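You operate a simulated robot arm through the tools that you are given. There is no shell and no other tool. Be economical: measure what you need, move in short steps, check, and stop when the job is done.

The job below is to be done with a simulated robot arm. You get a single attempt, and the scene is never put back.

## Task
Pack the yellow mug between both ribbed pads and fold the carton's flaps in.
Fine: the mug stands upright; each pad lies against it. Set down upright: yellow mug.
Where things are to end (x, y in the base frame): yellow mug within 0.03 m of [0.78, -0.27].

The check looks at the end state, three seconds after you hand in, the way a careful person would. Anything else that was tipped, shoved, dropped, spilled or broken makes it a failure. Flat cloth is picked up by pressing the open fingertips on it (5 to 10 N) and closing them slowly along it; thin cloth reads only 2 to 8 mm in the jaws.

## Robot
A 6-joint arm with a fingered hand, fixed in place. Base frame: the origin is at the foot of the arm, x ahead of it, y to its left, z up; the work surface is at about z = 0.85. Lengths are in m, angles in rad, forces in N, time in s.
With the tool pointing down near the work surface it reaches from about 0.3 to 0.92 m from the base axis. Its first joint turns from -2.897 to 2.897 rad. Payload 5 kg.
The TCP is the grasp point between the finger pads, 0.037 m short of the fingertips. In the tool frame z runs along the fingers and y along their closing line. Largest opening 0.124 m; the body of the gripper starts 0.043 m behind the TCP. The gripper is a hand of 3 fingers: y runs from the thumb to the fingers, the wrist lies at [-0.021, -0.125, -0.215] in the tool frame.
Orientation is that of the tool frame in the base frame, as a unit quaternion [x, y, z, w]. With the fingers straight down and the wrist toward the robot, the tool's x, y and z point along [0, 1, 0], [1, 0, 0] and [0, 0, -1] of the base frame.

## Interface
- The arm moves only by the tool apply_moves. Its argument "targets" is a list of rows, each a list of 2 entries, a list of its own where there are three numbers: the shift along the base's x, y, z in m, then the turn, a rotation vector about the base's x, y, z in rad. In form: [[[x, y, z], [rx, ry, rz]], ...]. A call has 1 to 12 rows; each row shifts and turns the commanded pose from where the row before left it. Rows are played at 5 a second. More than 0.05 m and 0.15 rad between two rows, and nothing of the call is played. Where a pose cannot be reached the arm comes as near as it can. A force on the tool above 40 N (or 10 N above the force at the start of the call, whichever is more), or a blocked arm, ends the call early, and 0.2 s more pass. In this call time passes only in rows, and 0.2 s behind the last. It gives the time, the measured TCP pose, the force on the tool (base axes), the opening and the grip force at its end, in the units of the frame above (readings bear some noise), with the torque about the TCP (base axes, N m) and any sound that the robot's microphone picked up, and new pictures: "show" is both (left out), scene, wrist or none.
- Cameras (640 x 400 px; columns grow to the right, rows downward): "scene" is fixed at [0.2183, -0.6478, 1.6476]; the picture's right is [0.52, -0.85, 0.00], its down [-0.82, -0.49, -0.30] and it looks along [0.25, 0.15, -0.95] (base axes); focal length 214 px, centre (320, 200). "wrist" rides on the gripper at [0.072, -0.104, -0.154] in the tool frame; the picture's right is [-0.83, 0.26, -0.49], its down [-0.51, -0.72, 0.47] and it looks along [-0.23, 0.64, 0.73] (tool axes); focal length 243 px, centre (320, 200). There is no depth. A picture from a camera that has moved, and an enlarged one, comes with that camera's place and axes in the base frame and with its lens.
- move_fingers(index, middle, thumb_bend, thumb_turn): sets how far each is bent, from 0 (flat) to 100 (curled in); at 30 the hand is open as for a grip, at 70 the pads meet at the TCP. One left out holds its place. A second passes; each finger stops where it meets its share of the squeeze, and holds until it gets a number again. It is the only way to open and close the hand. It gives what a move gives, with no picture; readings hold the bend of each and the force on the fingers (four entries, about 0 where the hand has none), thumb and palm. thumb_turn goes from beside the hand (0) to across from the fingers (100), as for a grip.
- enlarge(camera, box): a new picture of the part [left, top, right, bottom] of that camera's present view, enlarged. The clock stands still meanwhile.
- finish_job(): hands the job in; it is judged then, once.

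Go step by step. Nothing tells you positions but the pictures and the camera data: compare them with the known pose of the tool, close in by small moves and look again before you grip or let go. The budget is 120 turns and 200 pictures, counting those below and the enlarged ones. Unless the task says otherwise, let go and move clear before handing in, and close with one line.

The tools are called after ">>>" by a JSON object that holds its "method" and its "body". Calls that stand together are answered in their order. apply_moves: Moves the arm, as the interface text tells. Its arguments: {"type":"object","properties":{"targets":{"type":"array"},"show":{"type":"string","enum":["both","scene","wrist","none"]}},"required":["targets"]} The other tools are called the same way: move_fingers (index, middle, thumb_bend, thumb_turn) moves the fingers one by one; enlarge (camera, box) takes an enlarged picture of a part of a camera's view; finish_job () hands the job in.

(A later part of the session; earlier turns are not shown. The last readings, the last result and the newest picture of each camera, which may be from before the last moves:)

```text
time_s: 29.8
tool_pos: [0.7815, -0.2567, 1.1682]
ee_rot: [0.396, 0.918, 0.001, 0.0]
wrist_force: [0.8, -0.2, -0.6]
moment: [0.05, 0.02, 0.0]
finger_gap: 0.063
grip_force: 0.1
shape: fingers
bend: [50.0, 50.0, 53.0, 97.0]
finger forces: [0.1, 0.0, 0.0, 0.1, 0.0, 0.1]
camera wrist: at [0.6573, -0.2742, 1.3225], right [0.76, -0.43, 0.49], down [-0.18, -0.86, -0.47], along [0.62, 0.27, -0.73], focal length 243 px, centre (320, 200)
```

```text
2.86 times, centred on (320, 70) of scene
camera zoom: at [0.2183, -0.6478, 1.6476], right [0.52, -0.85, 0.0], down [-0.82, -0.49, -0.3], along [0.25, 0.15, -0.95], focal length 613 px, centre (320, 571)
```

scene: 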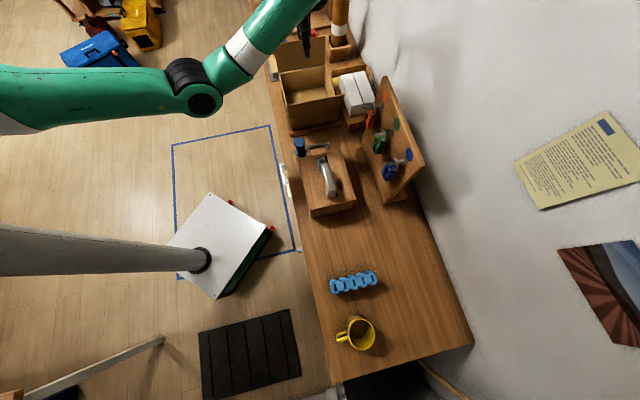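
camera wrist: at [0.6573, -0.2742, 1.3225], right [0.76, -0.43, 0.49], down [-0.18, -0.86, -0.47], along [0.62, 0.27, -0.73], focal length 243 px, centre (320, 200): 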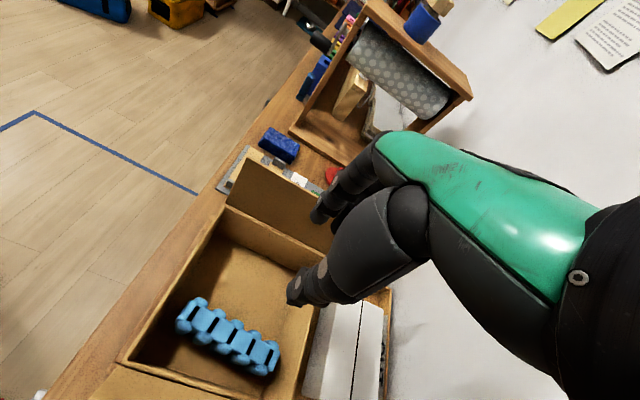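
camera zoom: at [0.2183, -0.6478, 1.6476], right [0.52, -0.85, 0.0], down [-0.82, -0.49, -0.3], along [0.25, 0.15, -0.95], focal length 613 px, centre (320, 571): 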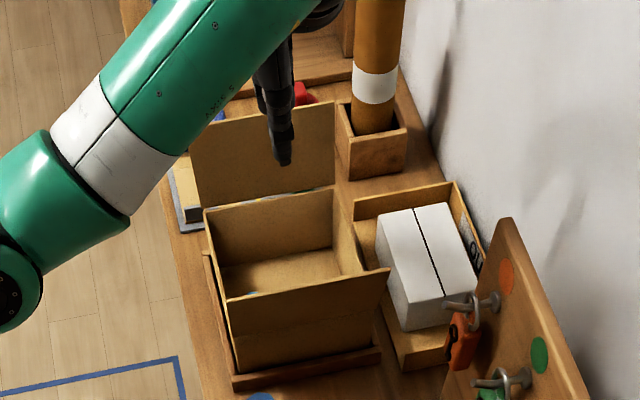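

Pad A stands in the near half, a little skewed, and the near flap was nudged outward, which helps. Next is the mug, so I'll travel back while turning the hand to face along the carton's other axis.

>>> {"method": "apply_moves", "body": {"targets": [[[-0.0335, -0.0286, 0.01], [0, 0, -0.13]], [[-0.0335, -0.0286, 0.01], [0, 0, -0.13]], [[-0.0335, -0.0286, 0.01], [0, 0, -0.13]], [[-0.0335, -0.0286, 0], [0, 0, -0.13]], [[-0.0335, -0.0286, 0], [0, 0, -0.13]], [[-0.0335, -0.0286, 0], [0, 0, -0.13]], [[-0.0335, -0.0286, 0], [0, 0, -0.13]], [[-0.0335, -0.0286, 0], [0, 0, -0.13]], [[-0.0335, -0.0286, 0], [0, 0, -0.13]], [[-0.0335, -0.0286, 0], [0, 0, -0.13]], [[-0.0335, -0.0286, 0], [0, 0, -0.13]], [[-0.0335, -0.0286, 0], [0, 0, -0.13]]], "show": "none"}}

>>> {"method": "apply_moves", "body": {"targets": [[[-0.04, -0.028, -0.01], [0, 0, 0]], [[-0.04, -0.028, -0.01], [0, 0, 0]], [[-0.04, -0.028, -0.01], [0, 0, 0]], [[-0.04, -0.028, -0.01], [0, 0, 0]], [[-0.04, -0.028, -0.01], [0, 0, 0]], [[-0.04, -0.028, -0.01], [0, 0, 0]]]}}

```text
time_s: 32.4
tool_pos: [0.3786, -0.5982, 1.1991]
ee_rot: [0.928, 0.373, 0.0, 0.0]
wrist_force: [0.0, 0.2, -0.1]
moment: [-0.01, 0.04, 0.02]
finger_gap: 0.063
grip_force: 0.1
shape: fingers
bend: [50.0, 50.0, 53.0, 97.0]
finger forces: [0.1, 0.0, 0.0, 0.0, 0.0, 0.1]
```

```text
time_s: 33.8
tool_pos: [0.1401, -0.7658, 1.1383]
ee_rot: [0.928, 0.373, 0.0, 0.0]
wrist_force: [0.8, 0.6, 0.2]
moment: [-0.01, 0.03, 0.0]
finger_gap: 0.0631
grip_force: 0.1
shape: fingers
bend: [50.0, 50.0, 53.0, 98.0]
finger forces: [0.0, 0.0, 0.1, 0.1, 0.1, 0.0]
camera wrist: at [0.119, -0.6395, 1.2918], right [-0.42, -0.76, 0.49], down [-0.87, 0.17, -0.47], along [0.28, -0.62, -0.73], focal length 243 px, centre (320, 200)
```

scene: 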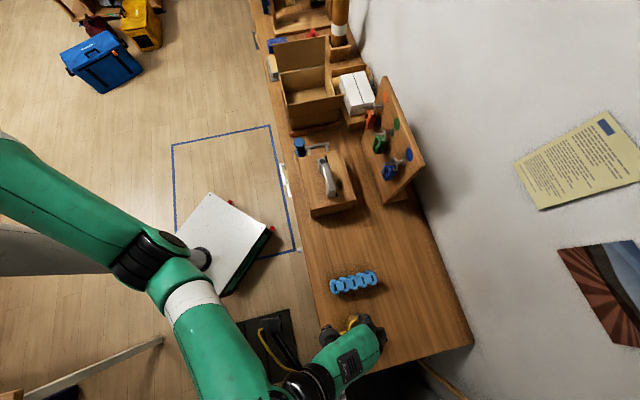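
wrist: 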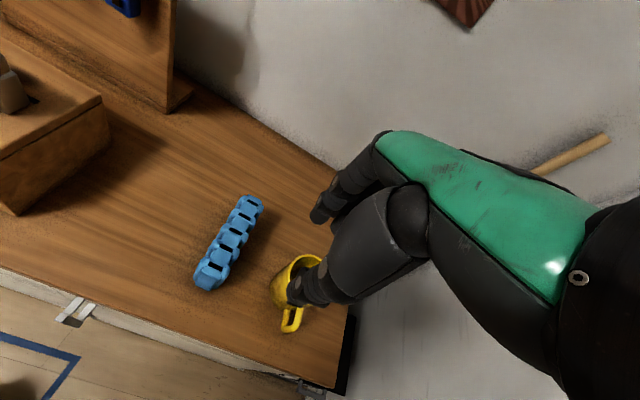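

The mug is just below the thumb in the wrist view. I'll enlarge to fix its rim and handle.

>>> {"method": "enlarge", "body": {"camera": "wrist", "box": [220, 160, 380, 360]}}

>>> {"method": "enlarge", "body": {"camera": "scene", "box": [290, 260, 410, 380]}}

```text
2.00 times, centred on (300, 260) of wrist
camera zoom: at [0.119, -0.6395, 1.2918], right [-0.42, -0.76, 0.49], down [-0.87, 0.17, -0.47], along [0.28, -0.62, -0.73], focal length 485 px, centre (360, 80)
```

zoom: 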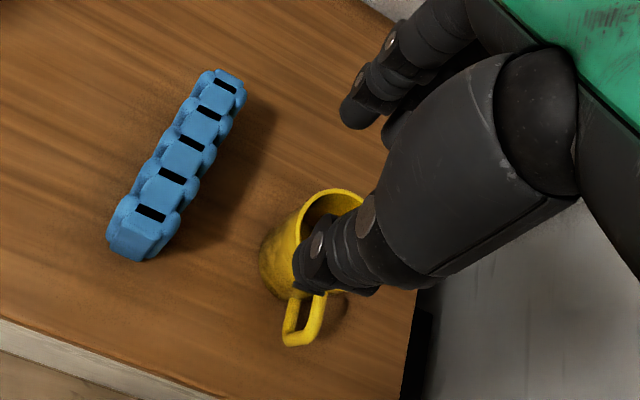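

```text
3.33 times, centred on (350, 320) of scene
camera zoom: at [0.2183, -0.6478, 1.6476], right [0.52, -0.85, 0.0], down [-0.82, -0.49, -0.3], along [0.25, 0.15, -0.95], focal length 715 px, centre (220, -200)
```

zoom: 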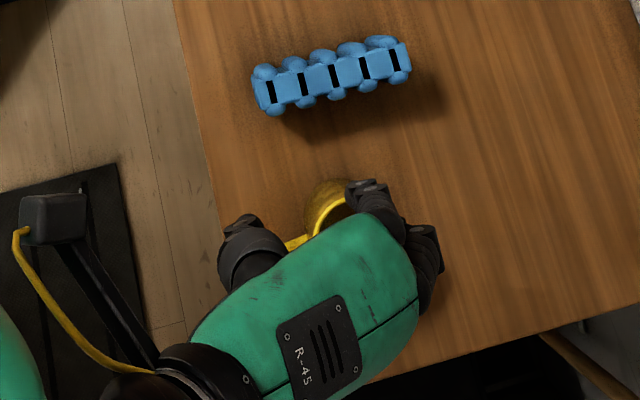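

The mug centre is about (0.120, -0.848) with its handle at roughly 129°. I'll grip the rim wall opposite the handle, thumb inside, moving above (0.147, -0.876) first.

>>> {"method": "apply_moves", "body": {"targets": [[[0.0023, -0.0367, 0], [0, 0, 0]], [[0.0023, -0.0367, 0], [0, 0, 0]], [[0.0023, -0.0367, 0], [0, 0, 0]], [[0, 0, -0.035], [0, 0, 0]], [[0, 0, -0.035], [0, 0, 0]]]}}

>>> {"method": "enlarge", "body": {"camera": "wrist", "box": [200, 150, 400, 390]}}

>>> {"method": "enlarge", "body": {"camera": "scene", "box": [290, 260, 410, 380]}}

```text
time_s: 35.0
tool_pos: [0.1443, -0.8509, 1.0706]
ee_rot: [0.928, 0.374, -0.002, 0.001]
wrist_force: [1.0, -1.1, 1.0]
moment: [0.04, -0.01, -0.01]
finger_gap: 0.0631
grip_force: 0.1
shape: fingers
bend: [50.0, 50.0, 53.0, 98.0]
finger forces: [0.0, 0.0, 0.0, 0.1, 0.0, 0.0]
out of reach, approached as far as the arm can: row 3, 4, 5
camera wrist: at [0.1244, -0.7241, 1.2244], right [-0.42, -0.76, 0.5], down [-0.87, 0.17, -0.47], along [0.28, -0.63, -0.73], focal length 243 px, centre (320, 200)
```

scene: 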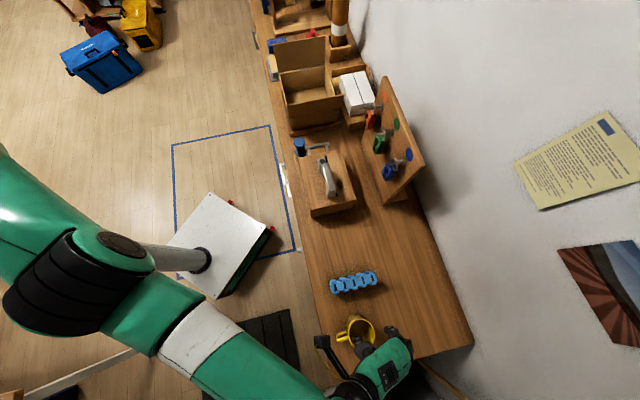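
wrist: 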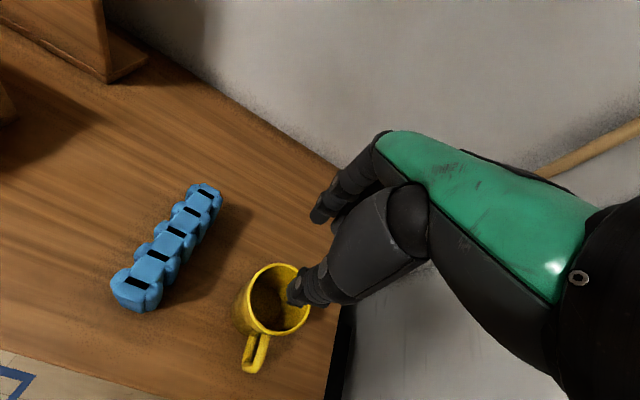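

```text
1.67 times, centred on (300, 270) of wrist
camera zoom: at [0.1244, -0.7241, 1.2244], right [-0.42, -0.76, 0.5], down [-0.87, 0.17, -0.47], along [0.28, -0.63, -0.73], focal length 404 px, centre (353, 83)
```

zoom: 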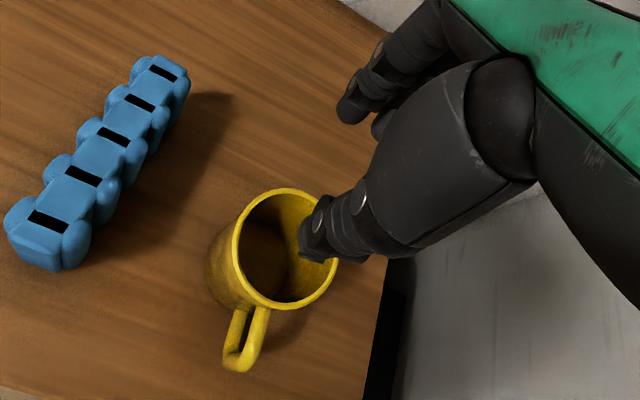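

```text
3.33 times, centred on (350, 320) of scene
camera zoom: at [0.2183, -0.6478, 1.6476], right [0.52, -0.85, 0.0], down [-0.82, -0.49, -0.3], along [0.25, 0.15, -0.95], focal length 715 px, centre (220, -200)
```

zoom: 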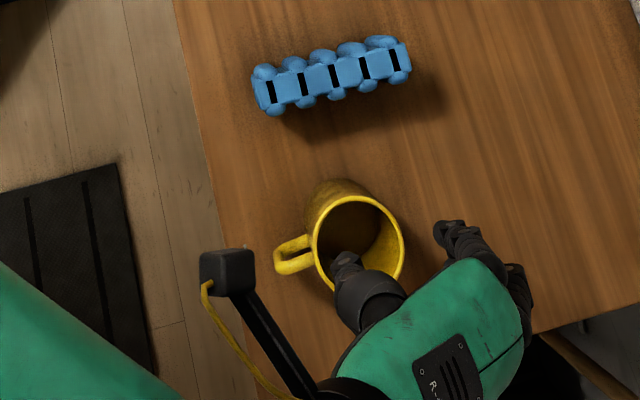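

At this height and heading the reach falls 0.025 m short. Turning the hand closer to radial brings the wrist in, so I'll turn it about -0.3 rad and see where the tool settles.

>>> {"method": "apply_moves", "body": {"targets": [[[0, 0, 0], [0, 0, -0.11]], [[0, 0, 0], [0, 0, -0.11]], [[0, 0, 0], [0, 0, -0.11]], [[0, 0, 0], [0, 0, 0]]], "show": "none"}}

```text
time_s: 36.0
tool_pos: [0.1432, -0.8762, 1.0653]
ee_rot: [0.976, 0.216, 0.0, 0.0]
wrist_force: [-0.1, -0.2, 0.2]
moment: [0.0, 0.0, -0.04]
finger_gap: 0.0631
grip_force: 0.0
shape: fingers
bend: [50.0, 50.0, 53.0, 98.0]
finger forces: [0.1, 0.0, 0.0, 0.1, 0.0, 0.0]
out of reach, approached as far as the arm can: row 1, 2, 3
```

That pose is reachable. I'll trim onto the rim point, lower to just above the rim, and look.

>>> {"method": "apply_moves", "body": {"targets": [[[-0.006, -0.002, -0.03], [0, 0, 0]], [[0, 0, -0.03], [0, 0, 0]]], "show": "none"}}

>>> {"method": "enlarge", "body": {"camera": "wrist", "box": [200, 150, 400, 390]}}

>>> {"method": "enlarge", "body": {"camera": "scene", "box": [290, 260, 410, 380]}}

```text
time_s: 36.6
tool_pos: [0.135, -0.8646, 1.0062]
ee_rot: [0.976, 0.216, 0.0, 0.0]
wrist_force: [-0.1, -0.7, 0.9]
moment: [0.03, 0.0, 0.02]
finger_gap: 0.0629
grip_force: 0.1
shape: fingers
bend: [50.0, 50.0, 53.0, 98.0]
finger forces: [0.0, 0.0, 0.1, 0.0, 0.1, 0.1]
out of reach, approached as far as the arm can: row 1, 2
```

```text
1.67 times, centred on (300, 270) of wrist
camera zoom: at [0.157, -0.7403, 1.1602], right [-0.64, -0.59, 0.49], down [-0.76, 0.44, -0.47], along [0.06, -0.68, -0.73], focal length 404 px, centre (353, 83)
```

zoom: 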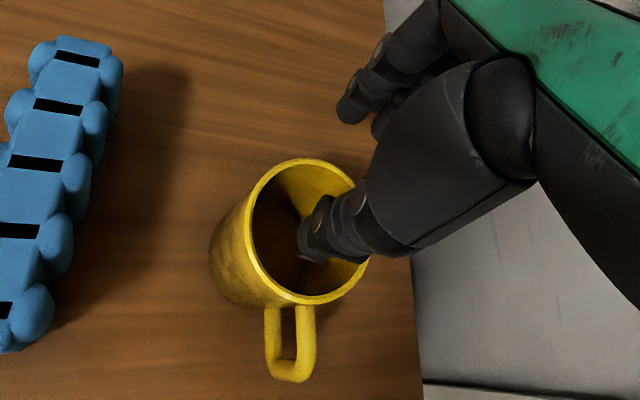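

```text
3.33 times, centred on (350, 320) of scene
camera zoom: at [0.2183, -0.6478, 1.6476], right [0.52, -0.85, 0.0], down [-0.82, -0.49, -0.3], along [0.25, 0.15, -0.95], focal length 715 px, centre (220, -200)
```

zoom: 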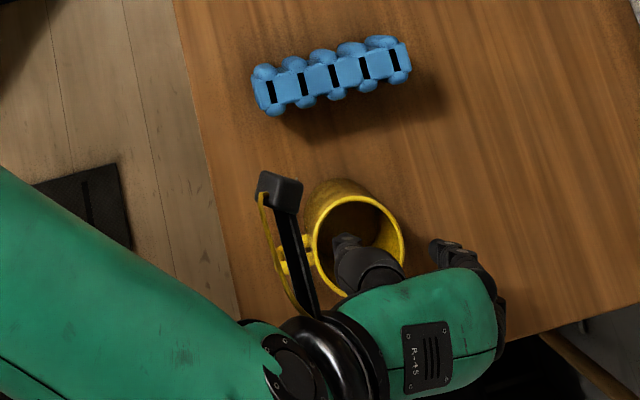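

Reach shrinks further as I descend, so the far rim isn't practical. I'll instead grip the robot-side rim at about 75°, clear of the handle, with fingers inside and thumb outside, so I'll lift and turn to that pose.

>>> {"method": "apply_moves", "body": {"targets": [[[0, 0.01, 0.03], [0, 0, 0]], [[0, 0.015, 0.03], [0, 0, 0]], [[-0.001, 0.01, 0.02], [0, 0, -0.14]], [[-0.001, 0.01, 0], [0, 0, -0.14]], [[-0.001, 0.01, 0], [0, 0, -0.14]], [[-0.002, 0.01, 0], [0, 0, -0.14]], [[-0.001, 0.003, 0], [0, 0, -0.14]]], "show": "none"}}

>>> {"method": "enlarge", "body": {"camera": "wrist", "box": [200, 100, 440, 390]}}

>>> {"method": "enlarge", "body": {"camera": "scene", "box": [290, 260, 410, 380]}}

```text
time_s: 38.2
tool_pos: [0.1284, -0.8968, 1.0702]
ee_rot: [0.991, -0.132, -0.001, -0.001]
wrist_force: [-0.6, 0.1, -0.1]
moment: [-0.03, -0.04, 0.0]
finger_gap: 0.0629
grip_force: 0.0
shape: fingers
bend: [50.0, 50.0, 53.0, 98.0]
finger forces: [0.0, 0.0, 0.0, 0.0, 0.1, 0.0]
out of reach, approached as far as the arm can: row 1, 2, 3, 4, 5, 6
```

```text
1.38 times, centred on (320, 245) of wrist
camera zoom: at [0.2259, -0.8153, 1.2241], right [-0.87, -0.04, 0.49], down [-0.3, 0.83, -0.47], along [-0.39, -0.56, -0.73], focal length 335 px, centre (320, 138)
```

zoom: 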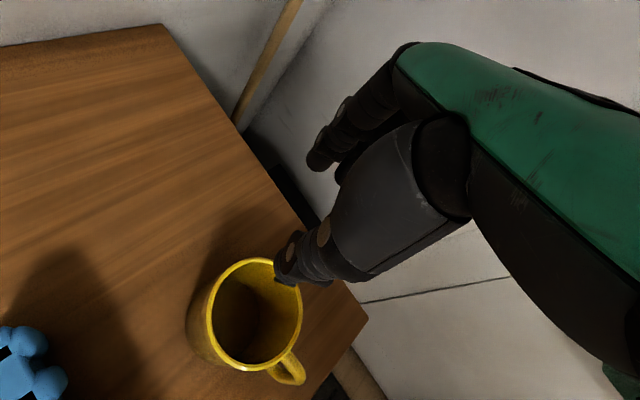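

```text
3.33 times, centred on (350, 320) of scene
camera zoom: at [0.2183, -0.6478, 1.6476], right [0.52, -0.85, 0.0], down [-0.82, -0.49, -0.3], along [0.25, 0.15, -0.95], focal length 715 px, centre (220, -200)
```

zoom: 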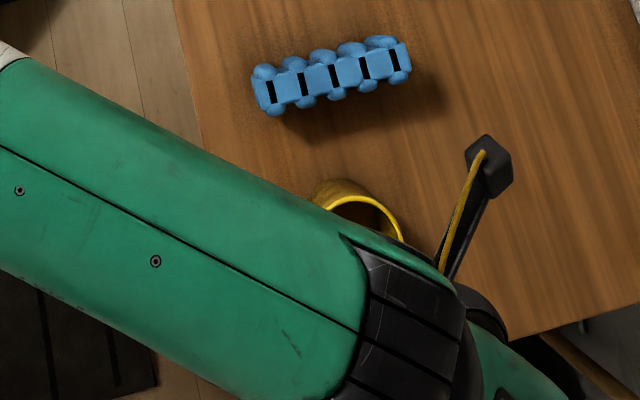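

The pose here is reachable and the mug reads at about (0.123, -0.846) with its handle near 140°. I'll come back over the robot-side rim with the hand pointing straight along -y.

>>> {"method": "apply_moves", "body": {"targets": [[[-0.002, 0.029, 0], [0, 0, 0.13]], [[-0.002, 0.029, 0], [0, 0, 0.13]], [[-0.002, 0.029, -0.01], [0, 0, 0]], [[0, 0, -0.03], [0, 0, 0]], [[0, 0, -0.02], [0, 0, 0]]]}}

>>> {"method": "enlarge", "body": {"camera": "wrist", "box": [200, 100, 440, 390]}}

>>> {"method": "enlarge", "body": {"camera": "scene", "box": [290, 260, 410, 380]}}

```text
time_s: 39.4
tool_pos: [0.1279, -0.885, 0.997]
ee_rot: [1.0, -0.002, 0.0, 0.0]
wrist_force: [0.1, -0.7, 1.0]
moment: [0.04, 0.02, 0.01]
finger_gap: 0.0631
grip_force: 0.0
shape: fingers
bend: [50.0, 50.0, 53.0, 98.0]
finger forces: [0.0, 0.1, 0.0, 0.1, 0.0, 0.0]
out of reach, approached as far as the arm can: row 1, 2, 3, 4, 5
camera wrist: at [0.2, -0.78, 1.1515], right [-0.83, -0.26, 0.49], down [-0.51, 0.72, -0.47], along [-0.23, -0.64, -0.73], focal length 243 px, centre (320, 200)
```

scene: 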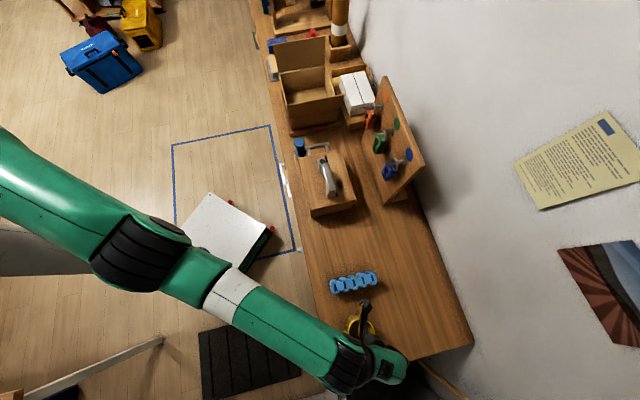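
wrist: 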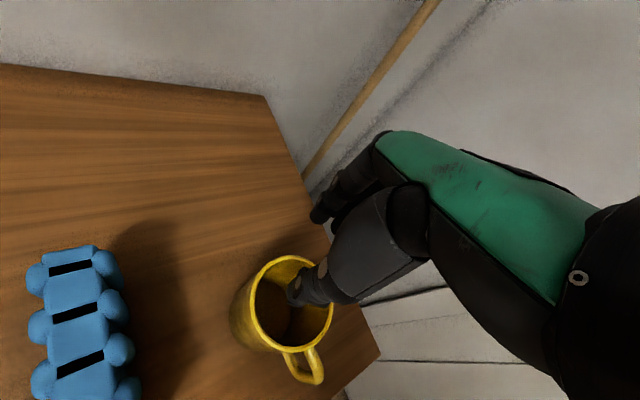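

```text
1.38 times, centred on (320, 245) of wrist
camera zoom: at [0.2, -0.78, 1.1515], right [-0.83, -0.26, 0.49], down [-0.51, 0.72, -0.47], along [-0.23, -0.64, -0.73], focal length 335 px, centre (320, 138)
```

zoom: 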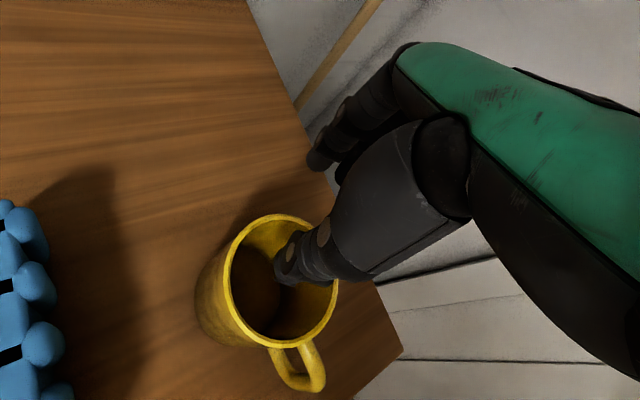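

```text
3.33 times, centred on (350, 320) of scene
camera zoom: at [0.2183, -0.6478, 1.6476], right [0.52, -0.85, 0.0], down [-0.82, -0.49, -0.3], along [0.25, 0.15, -0.95], focal length 715 px, centre (220, -200)
```

zoom: 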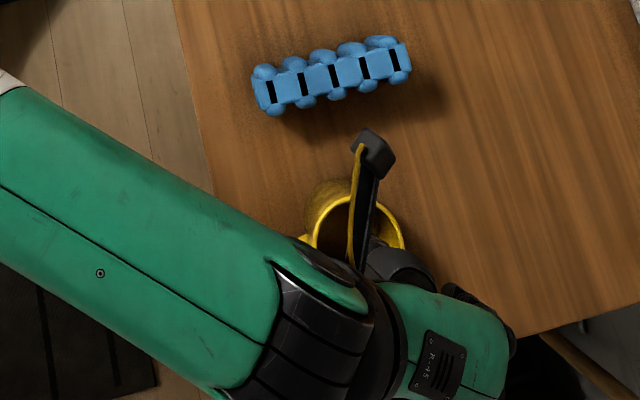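

The readings don't follow the shifts I asked for while the arm is at its reach limit. I'll lift and pull back toward the robot to get well inside the reach, then measure again.

>>> {"method": "apply_moves", "body": {"targets": [[[0, 0.0, 0.03], [0, 0, 0]], [[0, 0.02, 0.03], [0, 0, 0]], [[0, 0.02, 0], [0, 0, 0]]], "show": "none"}}

```text
time_s: 40.2
tool_pos: [0.1282, -0.8425, 1.0568]
ee_rot: [1.0, -0.002, 0.0, 0.0]
wrist_force: [0.1, 0.3, -0.5]
moment: [0.02, 0.0, 0.01]
finger_gap: 0.063
grip_force: 0.0
shape: fingers
bend: [50.0, 50.0, 53.0, 98.0]
finger forces: [0.1, 0.0, 0.0, 0.0, 0.1, 0.0]
```

Control is consistent again at (0.128, -0.8425). I'll move over the robot-side rim and check before lowering.

>>> {"method": "apply_moves", "body": {"targets": [[[-0.003, 0.017, 0], [0, 0, 0]], [[-0.002, 0.0165, 0], [0, 0, 0]], [[0, 0, -0.03], [0, 0, 0]], [[0, 0, -0.02], [0, 0, 0]]]}}

>>> {"method": "enlarge", "body": {"camera": "wrist", "box": [200, 100, 440, 390]}}

```text
time_s: 41.2
tool_pos: [0.1203, -0.8121, 1.0074]
ee_rot: [1.0, -0.002, 0.0, 0.0]
wrist_force: [-0.4, -0.8, -0.1]
moment: [0.04, 0.02, -0.01]
finger_gap: 0.0628
grip_force: 0.1
shape: fingers
bend: [50.0, 50.0, 53.0, 98.0]
finger forces: [0.0, 0.0, 0.1, 0.0, 0.0, 0.0]
camera wrist: at [0.194, -0.7079, 1.161], right [-0.83, -0.26, 0.49], down [-0.5, 0.72, -0.47], along [-0.23, -0.64, -0.73], focal length 243 px, centre (320, 200)
```

scene: 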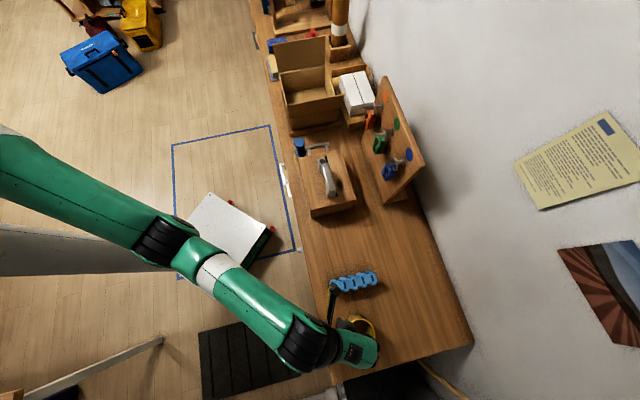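
wrist: 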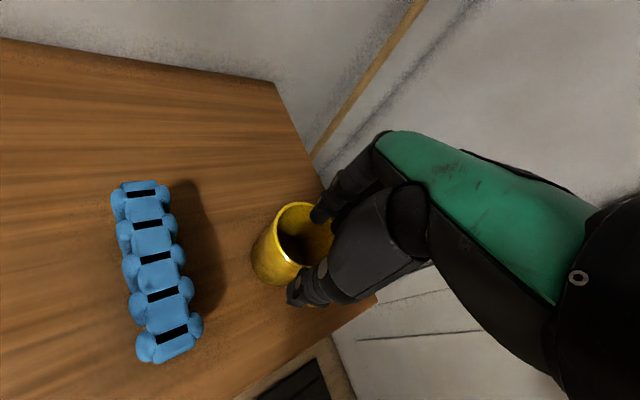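

```text
1.38 times, centred on (320, 245) of wrist
camera zoom: at [0.194, -0.7079, 1.161], right [-0.83, -0.26, 0.49], down [-0.5, 0.72, -0.47], along [-0.23, -0.64, -0.73], focal length 335 px, centre (320, 138)
```

zoom: 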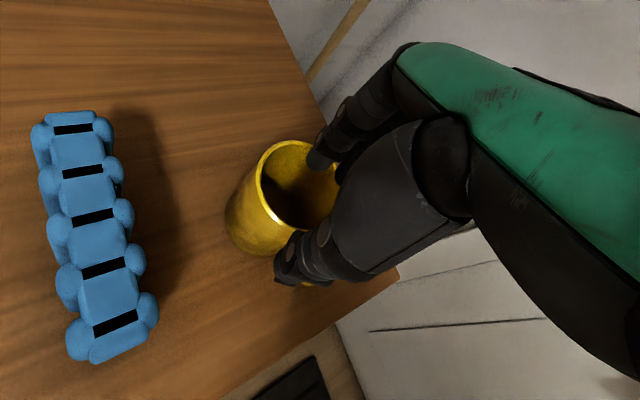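

The fingers are over the mug opening and the thumb is outside, well away from the handle. I'll trim a few millimetres and lower.

>>> {"method": "apply_moves", "body": {"targets": [[[0.004, 0.004, -0.015], [0, 0, 0]], [[0, 0, -0.02], [0, 0, 0]], [[0, 0, -0.02], [0, 0, 0]], [[0, 0, -0.017], [0, 0, 0]]], "show": "wrist"}}

>>> {"method": "enlarge", "body": {"camera": "wrist", "box": [200, 100, 440, 390]}}

```text
time_s: 42.2
tool_pos: [0.1271, -0.8082, 0.9352]
ee_rot: [1.0, -0.003, 0.001, 0.0]
wrist_force: [0.1, 0.7, 0.1]
moment: [0.0, 0.01, 0.01]
finger_gap: 0.063
grip_force: 0.5
shape: fingers
bend: [50.0, 50.0, 53.0, 98.0]
finger forces: [0.0, 0.6, 0.0, 0.0, 0.0, 0.0]
camera wrist: at [0.1995, -0.7032, 1.0901], right [-0.83, -0.26, 0.49], down [-0.5, 0.72, -0.47], along [-0.23, -0.64, -0.73], focal length 243 px, centre (320, 200)
```

wrist: 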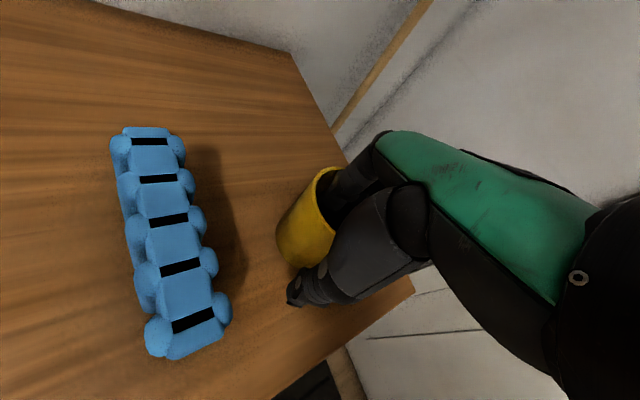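

```text
1.38 times, centred on (320, 245) of wrist
camera zoom: at [0.1995, -0.7032, 1.0901], right [-0.83, -0.26, 0.49], down [-0.5, 0.72, -0.47], along [-0.23, -0.64, -0.73], focal length 335 px, centre (320, 138)
```

zoom: 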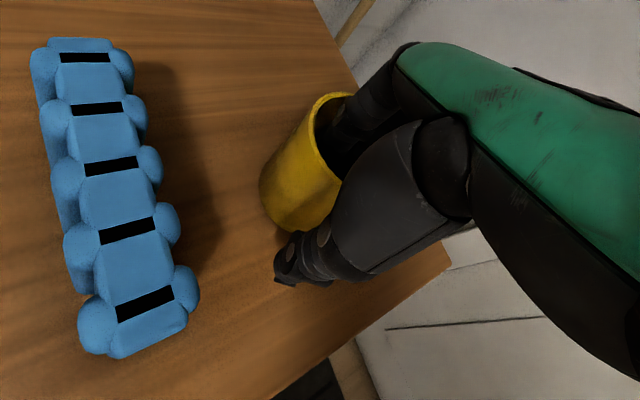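

The fingers are inside the mug and the thumb is outside, with no load. I'll close on the rim.

>>> {"method": "move_fingers", "body": {"index": 60, "middle": 60, "thumb_bend": 60}}

>>> {"method": "move_fingers", "body": {"index": 72, "middle": 72, "thumb_bend": 72}}

>>> {"method": "enlarge", "body": {"camera": "wrist", "box": [200, 100, 440, 390]}}

```text
time_s: 43.2
tool_pos: [0.1254, -0.8086, 0.9356]
ee_rot: [1.0, -0.002, 0.0, 0.0]
wrist_force: [-0.6, 0.0, -0.3]
moment: [-0.02, -0.03, 0.0]
finger_gap: 0.0375
grip_force: 0.0
shape: fingers
bend: [60.0, 60.0, 60.0, 98.0]
finger forces: [0.1, 0.1, 0.1, 0.0, 0.1, 0.0]
```

```text
time_s: 44.2
tool_pos: [0.1264, -0.8078, 0.9364]
ee_rot: [1.0, -0.002, 0.0, 0.0]
wrist_force: [-0.2, 0.0, -0.7]
moment: [0.0, 0.02, 0.01]
finger_gap: 0.0067
grip_force: 5.7
shape: fingers
bend: [71.0, 71.0, 70.0, 97.0]
finger forces: [3.7, 1.7, 0.1, 0.0, 5.1, 0.0]
```

```text
1.38 times, centred on (320, 245) of wrist
camera zoom: at [0.1994, -0.7033, 1.0901], right [-0.83, -0.26, 0.49], down [-0.5, 0.72, -0.47], along [-0.23, -0.64, -0.73], focal length 335 px, centre (320, 138)
```

zoom: 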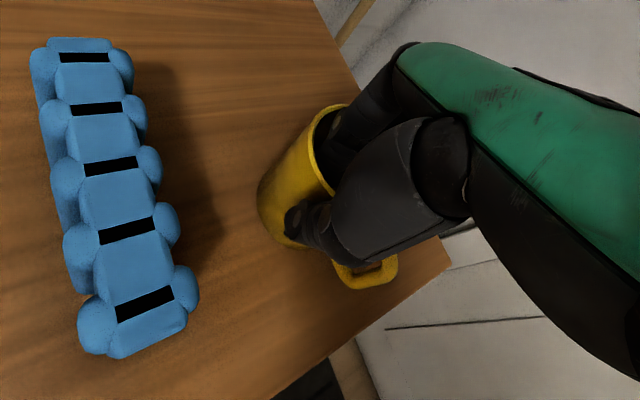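

The hand has closed on the mug wall at 7 mm. I'll squeeze harder and do a small test lift.

>>> {"method": "move_fingers", "body": {"index": 84, "middle": 84, "thumb_bend": 84}}

>>> {"method": "apply_moves", "body": {"targets": [[[0, 0, 0.015], [0, 0, 0]], [[0, 0, 0.025], [0, 0, 0]]]}}

>>> {"method": "enlarge", "body": {"camera": "wrist", "box": [200, 100, 440, 390]}}

```text
time_s: 45.2
tool_pos: [0.1261, -0.8075, 0.9362]
ee_rot: [1.0, -0.002, -0.001, 0.0]
wrist_force: [-0.6, -0.3, -2.3]
moment: [0.02, -0.06, 0.01]
finger_gap: 0.0056
grip_force: 28.7
shape: fingers
bend: [74.0, 77.0, 72.0, 95.0]
finger forces: [17.5, 16.6, 0.1, 0.0, 23.9, 0.0]
```

```text
time_s: 45.8
tool_pos: [0.1253, -0.8071, 0.9739]
ee_rot: [1.0, -0.002, 0.0, 0.0]
wrist_force: [0.5, 0.0, -3.7]
moment: [0.03, -0.05, -0.02]
finger_gap: 0.0056
grip_force: 29.1
shape: fingers
bend: [74.0, 77.0, 72.0, 95.0]
finger forces: [17.6, 16.5, 0.1, 0.0, 23.8, 0.0]
camera wrist: at [0.1988, -0.7039, 1.129], right [-0.83, -0.26, 0.49], down [-0.5, 0.72, -0.47], along [-0.23, -0.64, -0.73], focal length 243 px, centre (320, 200)
```

scene: 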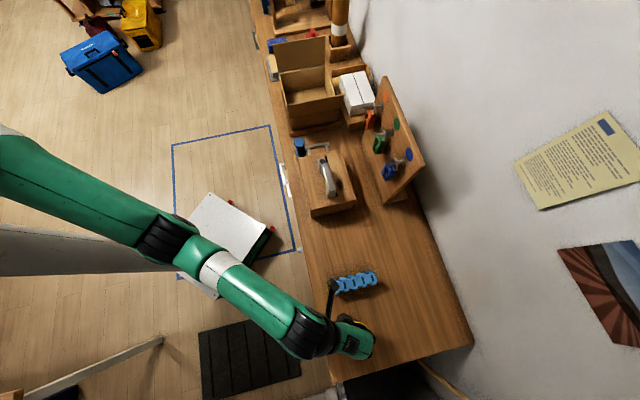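
wrist: 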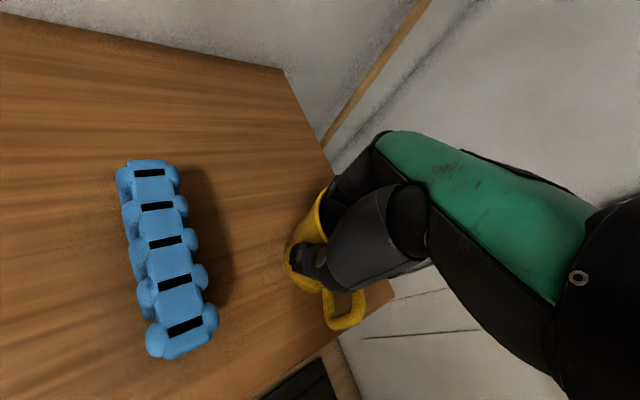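

```text
1.38 times, centred on (320, 245) of wrist
camera zoom: at [0.1988, -0.7039, 1.129], right [-0.83, -0.26, 0.49], down [-0.5, 0.72, -0.47], along [-0.23, -0.64, -0.73], focal length 335 px, centre (320, 138)
```

zoom: 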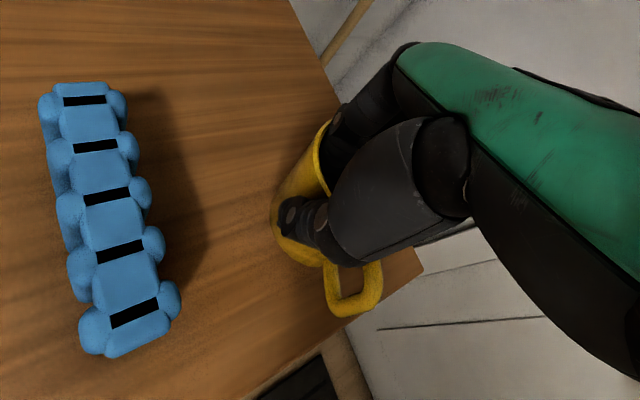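

The mug is off the table and carried. I'll raise it and look from the scene camera to see whether it hangs level.

>>> {"method": "apply_moves", "body": {"targets": [[[0, 0.01, 0.045], [0, 0, 0]], [[0, 0.01, 0.045], [0, 0, 0]], [[0, 0.01, 0.045], [0, 0, 0]], [[0, 0.01, 0.045], [0, 0, 0]], [[0, 0.01, 0.045], [0, 0, 0]], [[0.0364, 0.0224, 0], [0, 0, 0.02]], [[0.0364, 0.0224, 0], [0, 0, 0.02]], [[0.0364, 0.0224, 0], [0, 0, 0.02]], [[0.0364, 0.0224, 0], [0, 0, 0.02]], [[0.0364, 0.0224, 0], [0, 0, 0.02]], [[0.0364, 0.0224, 0], [0, 0, 0.02]], [[0.0364, 0.0224, 0], [0, 0, 0.02]]]}}

>>> {"method": "enlarge", "body": {"camera": "scene", "box": [240, 100, 460, 300]}}

```text
time_s: 48.4
tool_pos: [0.3813, -0.5997, 1.2009]
ee_rot: [0.998, 0.068, 0.0, 0.0]
wrist_force: [-1.3, -0.6, -2.4]
moment: [0.04, -0.09, 0.01]
finger_gap: 0.0053
grip_force: 27.9
shape: fingers
bend: [74.0, 78.0, 72.0, 95.0]
finger forces: [17.1, 14.9, 0.0, 0.0, 23.6, 0.0]
camera wrist: at [0.4384, -0.4856, 1.3548], right [-0.79, -0.37, 0.49], down [-0.6, 0.65, -0.47], along [-0.14, -0.67, -0.73], focal length 243 px, centre (320, 200)
```

scene: 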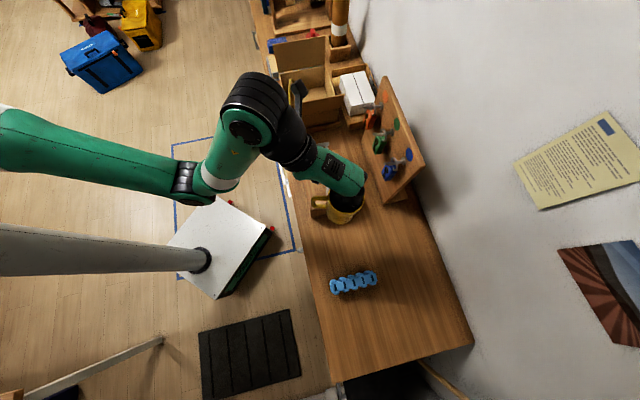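
wrist: 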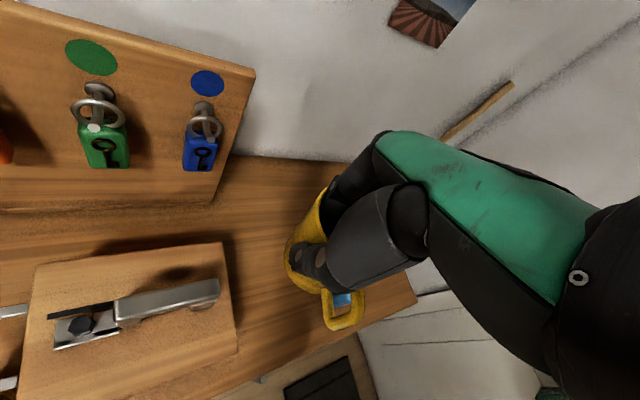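

```text
2.00 times, centred on (350, 200) of scene
camera zoom: at [0.2183, -0.6478, 1.6476], right [0.52, -0.85, 0.0], down [-0.82, -0.49, -0.3], along [0.25, 0.15, -0.95], focal length 429 px, centre (260, 200)
```

zoom: 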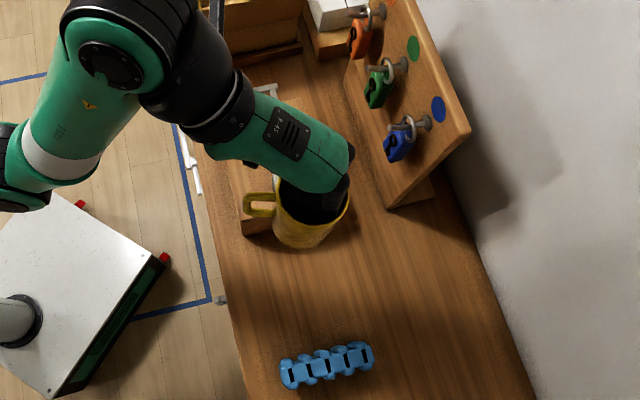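

The mug hangs nearly level with its handle trailing left as wanted. I'll carry it over to the carton at this height.

>>> {"method": "apply_moves", "body": {"targets": [[[0.0346, 0.0327, 0], [0, 0, 0.0105]], [[0.0346, 0.0327, 0], [0, 0, 0.0105]], [[0.0346, 0.0327, 0], [0, 0, 0.0105]], [[0.0346, 0.0327, 0], [0, 0, 0.0105]], [[0.0346, 0.0327, 0], [0, 0, 0.0105]], [[0.0346, 0.0327, 0], [0, 0, 0.0105]], [[0.0346, 0.0327, 0], [0, 0, 0.0105]], [[0.0346, 0.0327, 0], [0, 0, 0.0105]], [[0.0346, 0.0327, 0], [0, 0, 0.0105]], [[0.0346, 0.0327, 0], [0, 0, 0.0105]], [[0.0346, 0.0327, 0], [0, 0, 0.0105]], [[0.0346, 0.0327, 0], [0, 0, 0.0105]]]}}

>>> {"method": "enlarge", "body": {"camera": "scene", "box": [240, 0, 400, 140]}}

```text
time_s: 51.0
tool_pos: [0.7971, -0.2081, 1.2019]
ee_rot: [0.992, 0.13, 0.0, 0.0]
wrist_force: [0.5, -0.1, -2.9]
moment: [0.07, -0.04, 0.01]
finger_gap: 0.0049
grip_force: 26.6
shape: fingers
bend: [74.0, 78.0, 72.0, 94.0]
finger forces: [17.2, 13.5, 0.0, 0.0, 23.6, 0.0]
camera wrist: at [0.8404, -0.0872, 1.356], right [-0.73, -0.47, 0.49], down [-0.68, 0.57, -0.47], along [-0.06, -0.68, -0.73], focal length 243 px, centre (320, 200)
```

scene: 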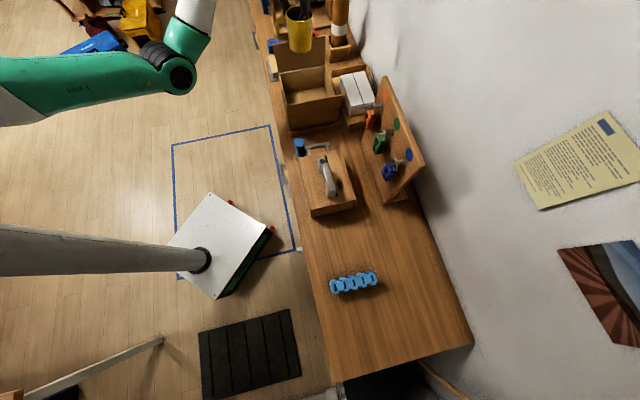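
wrist: 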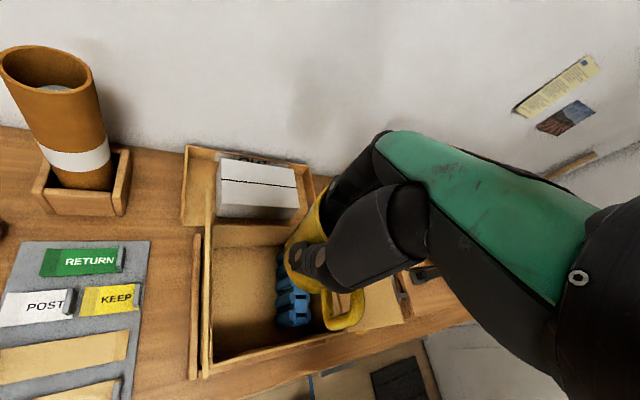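

```text
2.86 times, centred on (320, 70) of scene
camera zoom: at [0.2183, -0.6478, 1.6476], right [0.52, -0.85, 0.0], down [-0.82, -0.49, -0.3], along [0.25, 0.15, -0.95], focal length 613 px, centre (320, 571)
```

zoom: 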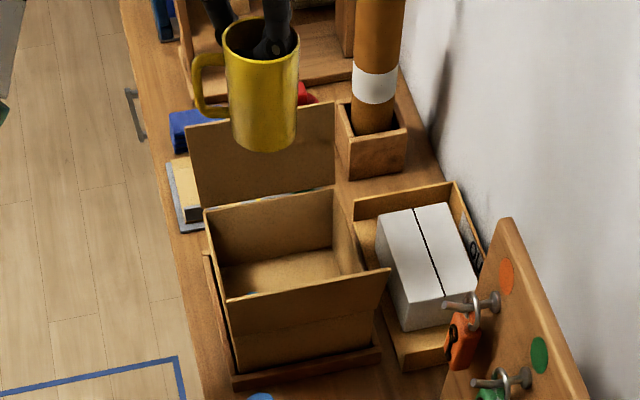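

The mug hangs upright over the carton with clear space below it. I'll lower to just above the walls and check.

>>> {"method": "apply_moves", "body": {"targets": [[[0, 0, -0.04], [0, 0, 0]], [[0, 0, -0.04], [0, 0, 0]], [[0, 0, -0.04], [0, 0, 0]], [[0, 0, -0.03], [0, 0, 0]]]}}

>>> {"method": "enlarge", "body": {"camera": "scene", "box": [240, 0, 400, 140]}}

```text
time_s: 52.0
tool_pos: [0.7947, -0.2087, 1.0493]
ee_rot: [0.991, 0.131, 0.0, 0.0]
wrist_force: [0.5, 0.4, -2.3]
moment: [0.05, -0.05, 0.0]
finger_gap: 0.0048
grip_force: 27.6
shape: fingers
bend: [74.0, 78.0, 72.0, 94.0]
finger forces: [17.6, 12.8, 0.0, 0.1, 23.6, 0.1]
camera wrist: at [0.8379, -0.0888, 1.2055], right [-0.73, -0.47, 0.49], down [-0.68, 0.56, -0.47], along [-0.06, -0.68, -0.73], focal length 243 px, centre (320, 200)
```

scene: 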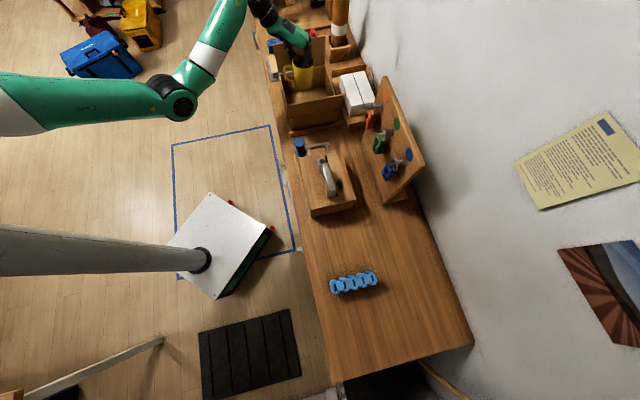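
wrist: 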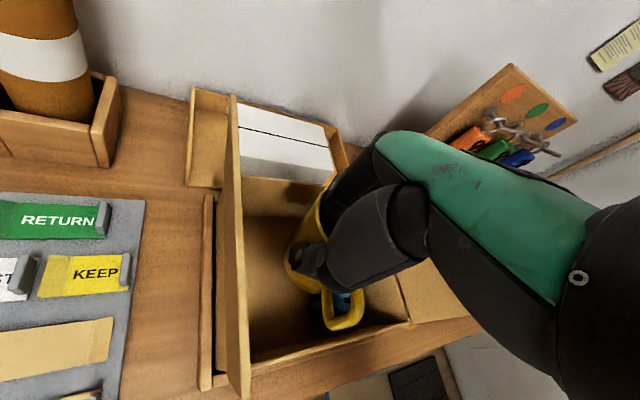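

```text
2.86 times, centred on (320, 70) of scene
camera zoom: at [0.2183, -0.6478, 1.6476], right [0.52, -0.85, 0.0], down [-0.82, -0.49, -0.3], along [0.25, 0.15, -0.95], focal length 613 px, centre (320, 571)
```

zoom: 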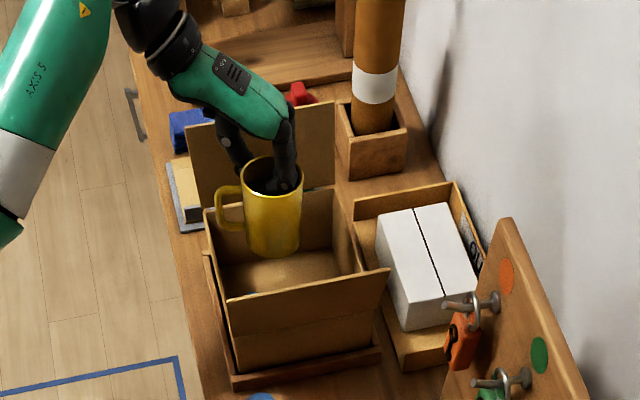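

The view looks clear. I'll shift a few millimetres away from pad A and lower the mug with small final steps.

>>> {"method": "apply_moves", "body": {"targets": [[[0.005, 0.004, -0.02], [0, 0, 0]], [[0, 0, -0.03], [0, 0, 0]], [[0, 0, -0.03], [0, 0, 0]], [[0, 0, -0.015], [0, 0, 0]]]}}

>>> {"method": "enlarge", "body": {"camera": "scene", "box": [240, 0, 400, 140]}}

>>> {"method": "enlarge", "body": {"camera": "wrist", "box": [180, 100, 440, 390]}}

```text
time_s: 53.0
tool_pos: [0.7999, -0.2035, 0.9561]
ee_rot: [0.991, 0.131, 0.0, 0.0]
wrist_force: [-0.1, -0.4, -2.9]
moment: [0.06, -0.06, 0.01]
finger_gap: 0.0051
grip_force: 26.8
shape: fingers
bend: [74.0, 78.0, 72.0, 94.0]
finger forces: [17.8, 12.8, 0.1, 0.1, 23.6, 0.0]
camera wrist: at [0.8438, -0.0841, 1.1103], right [-0.73, -0.47, 0.49], down [-0.68, 0.57, -0.47], along [-0.06, -0.68, -0.73], focal length 243 px, centre (320, 200)
```

scene: 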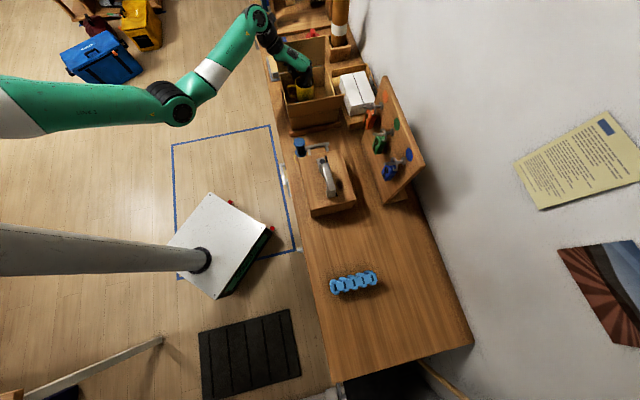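
wrist: 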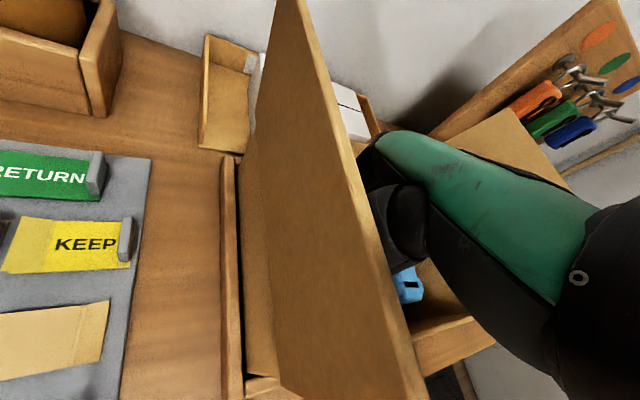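

```text
2.86 times, centred on (320, 70) of scene
camera zoom: at [0.2183, -0.6478, 1.6476], right [0.52, -0.85, 0.0], down [-0.82, -0.49, -0.3], along [0.25, 0.15, -0.95], focal length 613 px, centre (320, 571)
```

zoom: 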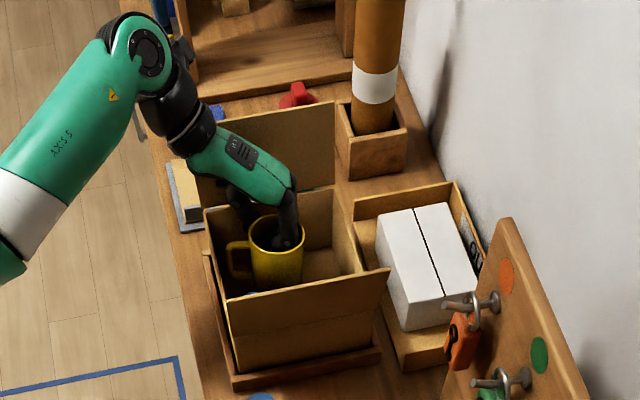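

```text
1.38 times, centred on (310, 245) of wrist
camera zoom: at [0.8438, -0.0841, 1.1103], right [-0.73, -0.47, 0.49], down [-0.68, 0.57, -0.47], along [-0.06, -0.68, -0.73], focal length 335 px, centre (334, 138)
```

zoom: 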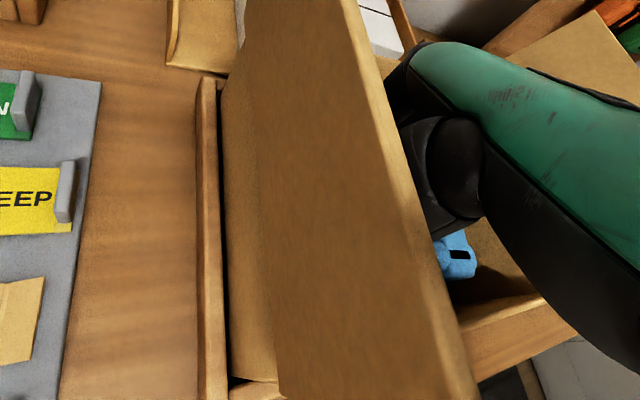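

There is still no contact. I'll creep down until the mug touches the floor.

>>> {"method": "apply_moves", "body": {"targets": [[[0, 0, -0.008], [0, 0, 0]], [[0, 0, -0.004], [0, 0, 0]]], "show": "none"}}

>>> {"method": "apply_moves", "body": {"targets": [[[0, 0, -0.003], [0, 0, 0]]], "show": "none"}}

```text
time_s: 53.6
tool_pos: [0.8021, -0.2042, 0.9429]
ee_rot: [0.991, 0.131, 0.0, 0.0]
wrist_force: [0.1, -0.1, -2.5]
moment: [0.05, -0.07, 0.0]
finger_gap: 0.0047
grip_force: 26.8
shape: fingers
bend: [74.0, 78.0, 72.0, 94.0]
finger forces: [17.7, 12.9, 0.0, 0.0, 23.6, 0.0]
```

```text
time_s: 54.0
tool_pos: [0.8006, -0.2037, 0.9412]
ee_rot: [0.991, 0.131, 0.0, 0.0]
wrist_force: [-0.2, -0.1, -3.1]
moment: [0.07, -0.03, -0.03]
finger_gap: 0.005
grip_force: 27.0
shape: fingers
bend: [74.0, 78.0, 72.0, 94.0]
finger forces: [17.6, 12.9, 0.1, 0.1, 23.7, 0.0]
```

The mug is a couple of millimetres above the floor. I'll slide it toward the target so it meets and pushes pad A.

>>> {"method": "apply_moves", "body": {"targets": [[[-0.006, -0.0075, 0], [0, 0, 0]], [[-0.006, -0.0075, 0], [0, 0, 0]], [[-0.006, -0.0075, 0], [0, 0, 0]]], "show": "none"}}

>>> {"method": "enlarge", "body": {"camera": "scene", "box": [260, 40, 350, 120]}}

```text
time_s: 54.8
tool_pos: [0.7821, -0.2257, 0.9405]
ee_rot: [0.991, 0.132, 0.0, 0.0]
wrist_force: [-0.2, 0.3, -2.9]
moment: [0.07, 0.0, -0.02]
finger_gap: 0.0047
grip_force: 27.2
shape: fingers
bend: [74.0, 78.0, 72.0, 94.0]
finger forces: [17.9, 12.8, 0.0, 0.0, 23.7, 0.0]
```

```text
5.00 times, centred on (305, 80) of scene
camera zoom: at [0.2183, -0.6478, 1.6476], right [0.52, -0.85, 0.0], down [-0.82, -0.49, -0.3], along [0.25, 0.15, -0.95], focal length 1072 px, centre (395, 800)
```

zoom: 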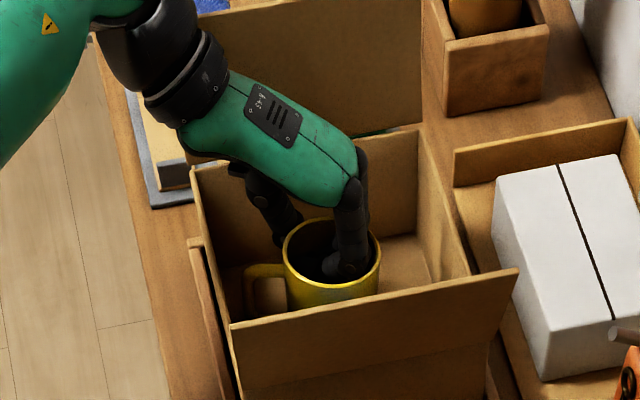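

The mug centre now reads about (0.771, -0.257), close to the target. I'll trim toward (0.778, -0.267), set it down, and see whether pad A touches it.

>>> {"method": "apply_moves", "body": {"targets": [[[0.0035, -0.005, 0], [0, 0, 0]], [[0.0035, -0.005, 0], [0, 0, 0]], [[0, 0, -0.003], [0, 0, 0]], [[0, 0, -0.002], [0, 0, 0]]], "show": "none"}}

>>> {"method": "apply_moves", "body": {"targets": [[[0, 0, -0.002], [0, 0, 0]]], "show": "none"}}

>>> {"method": "enlarge", "body": {"camera": "scene", "box": [260, 40, 350, 120]}}

```text
time_s: 55.8
tool_pos: [0.7921, -0.2376, 0.9387]
ee_rot: [0.991, 0.131, 0.002, 0.002]
wrist_force: [-3.1, 2.6, 14.8]
moment: [-0.38, -0.15, -0.04]
finger_gap: 0.0045
grip_force: 36.6
shape: fingers
bend: [74.0, 78.0, 73.0, 94.0]
finger forces: [22.6, 25.6, 0.0, 0.0, 25.0, 0.0]
```

```text
time_s: 56.2
tool_pos: [0.7912, -0.2368, 0.9382]
ee_rot: [0.991, 0.131, 0.003, 0.002]
wrist_force: [-4.9, 4.2, 29.3]
moment: [-0.58, -0.31, -0.1]
finger_gap: 0.0044
grip_force: 45.3
shape: fingers
bend: [74.0, 78.0, 73.0, 94.0]
finger forces: [26.4, 38.7, 0.0, 0.1, 26.0, 0.0]
```

```text
5.00 times, centred on (305, 80) of scene
camera zoom: at [0.2183, -0.6478, 1.6476], right [0.52, -0.85, 0.0], down [-0.82, -0.49, -0.3], along [0.25, 0.15, -0.95], focal length 1072 px, centre (395, 800)
```

zoom: 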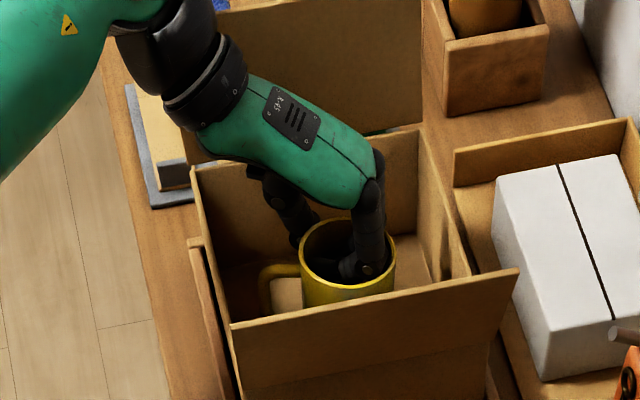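

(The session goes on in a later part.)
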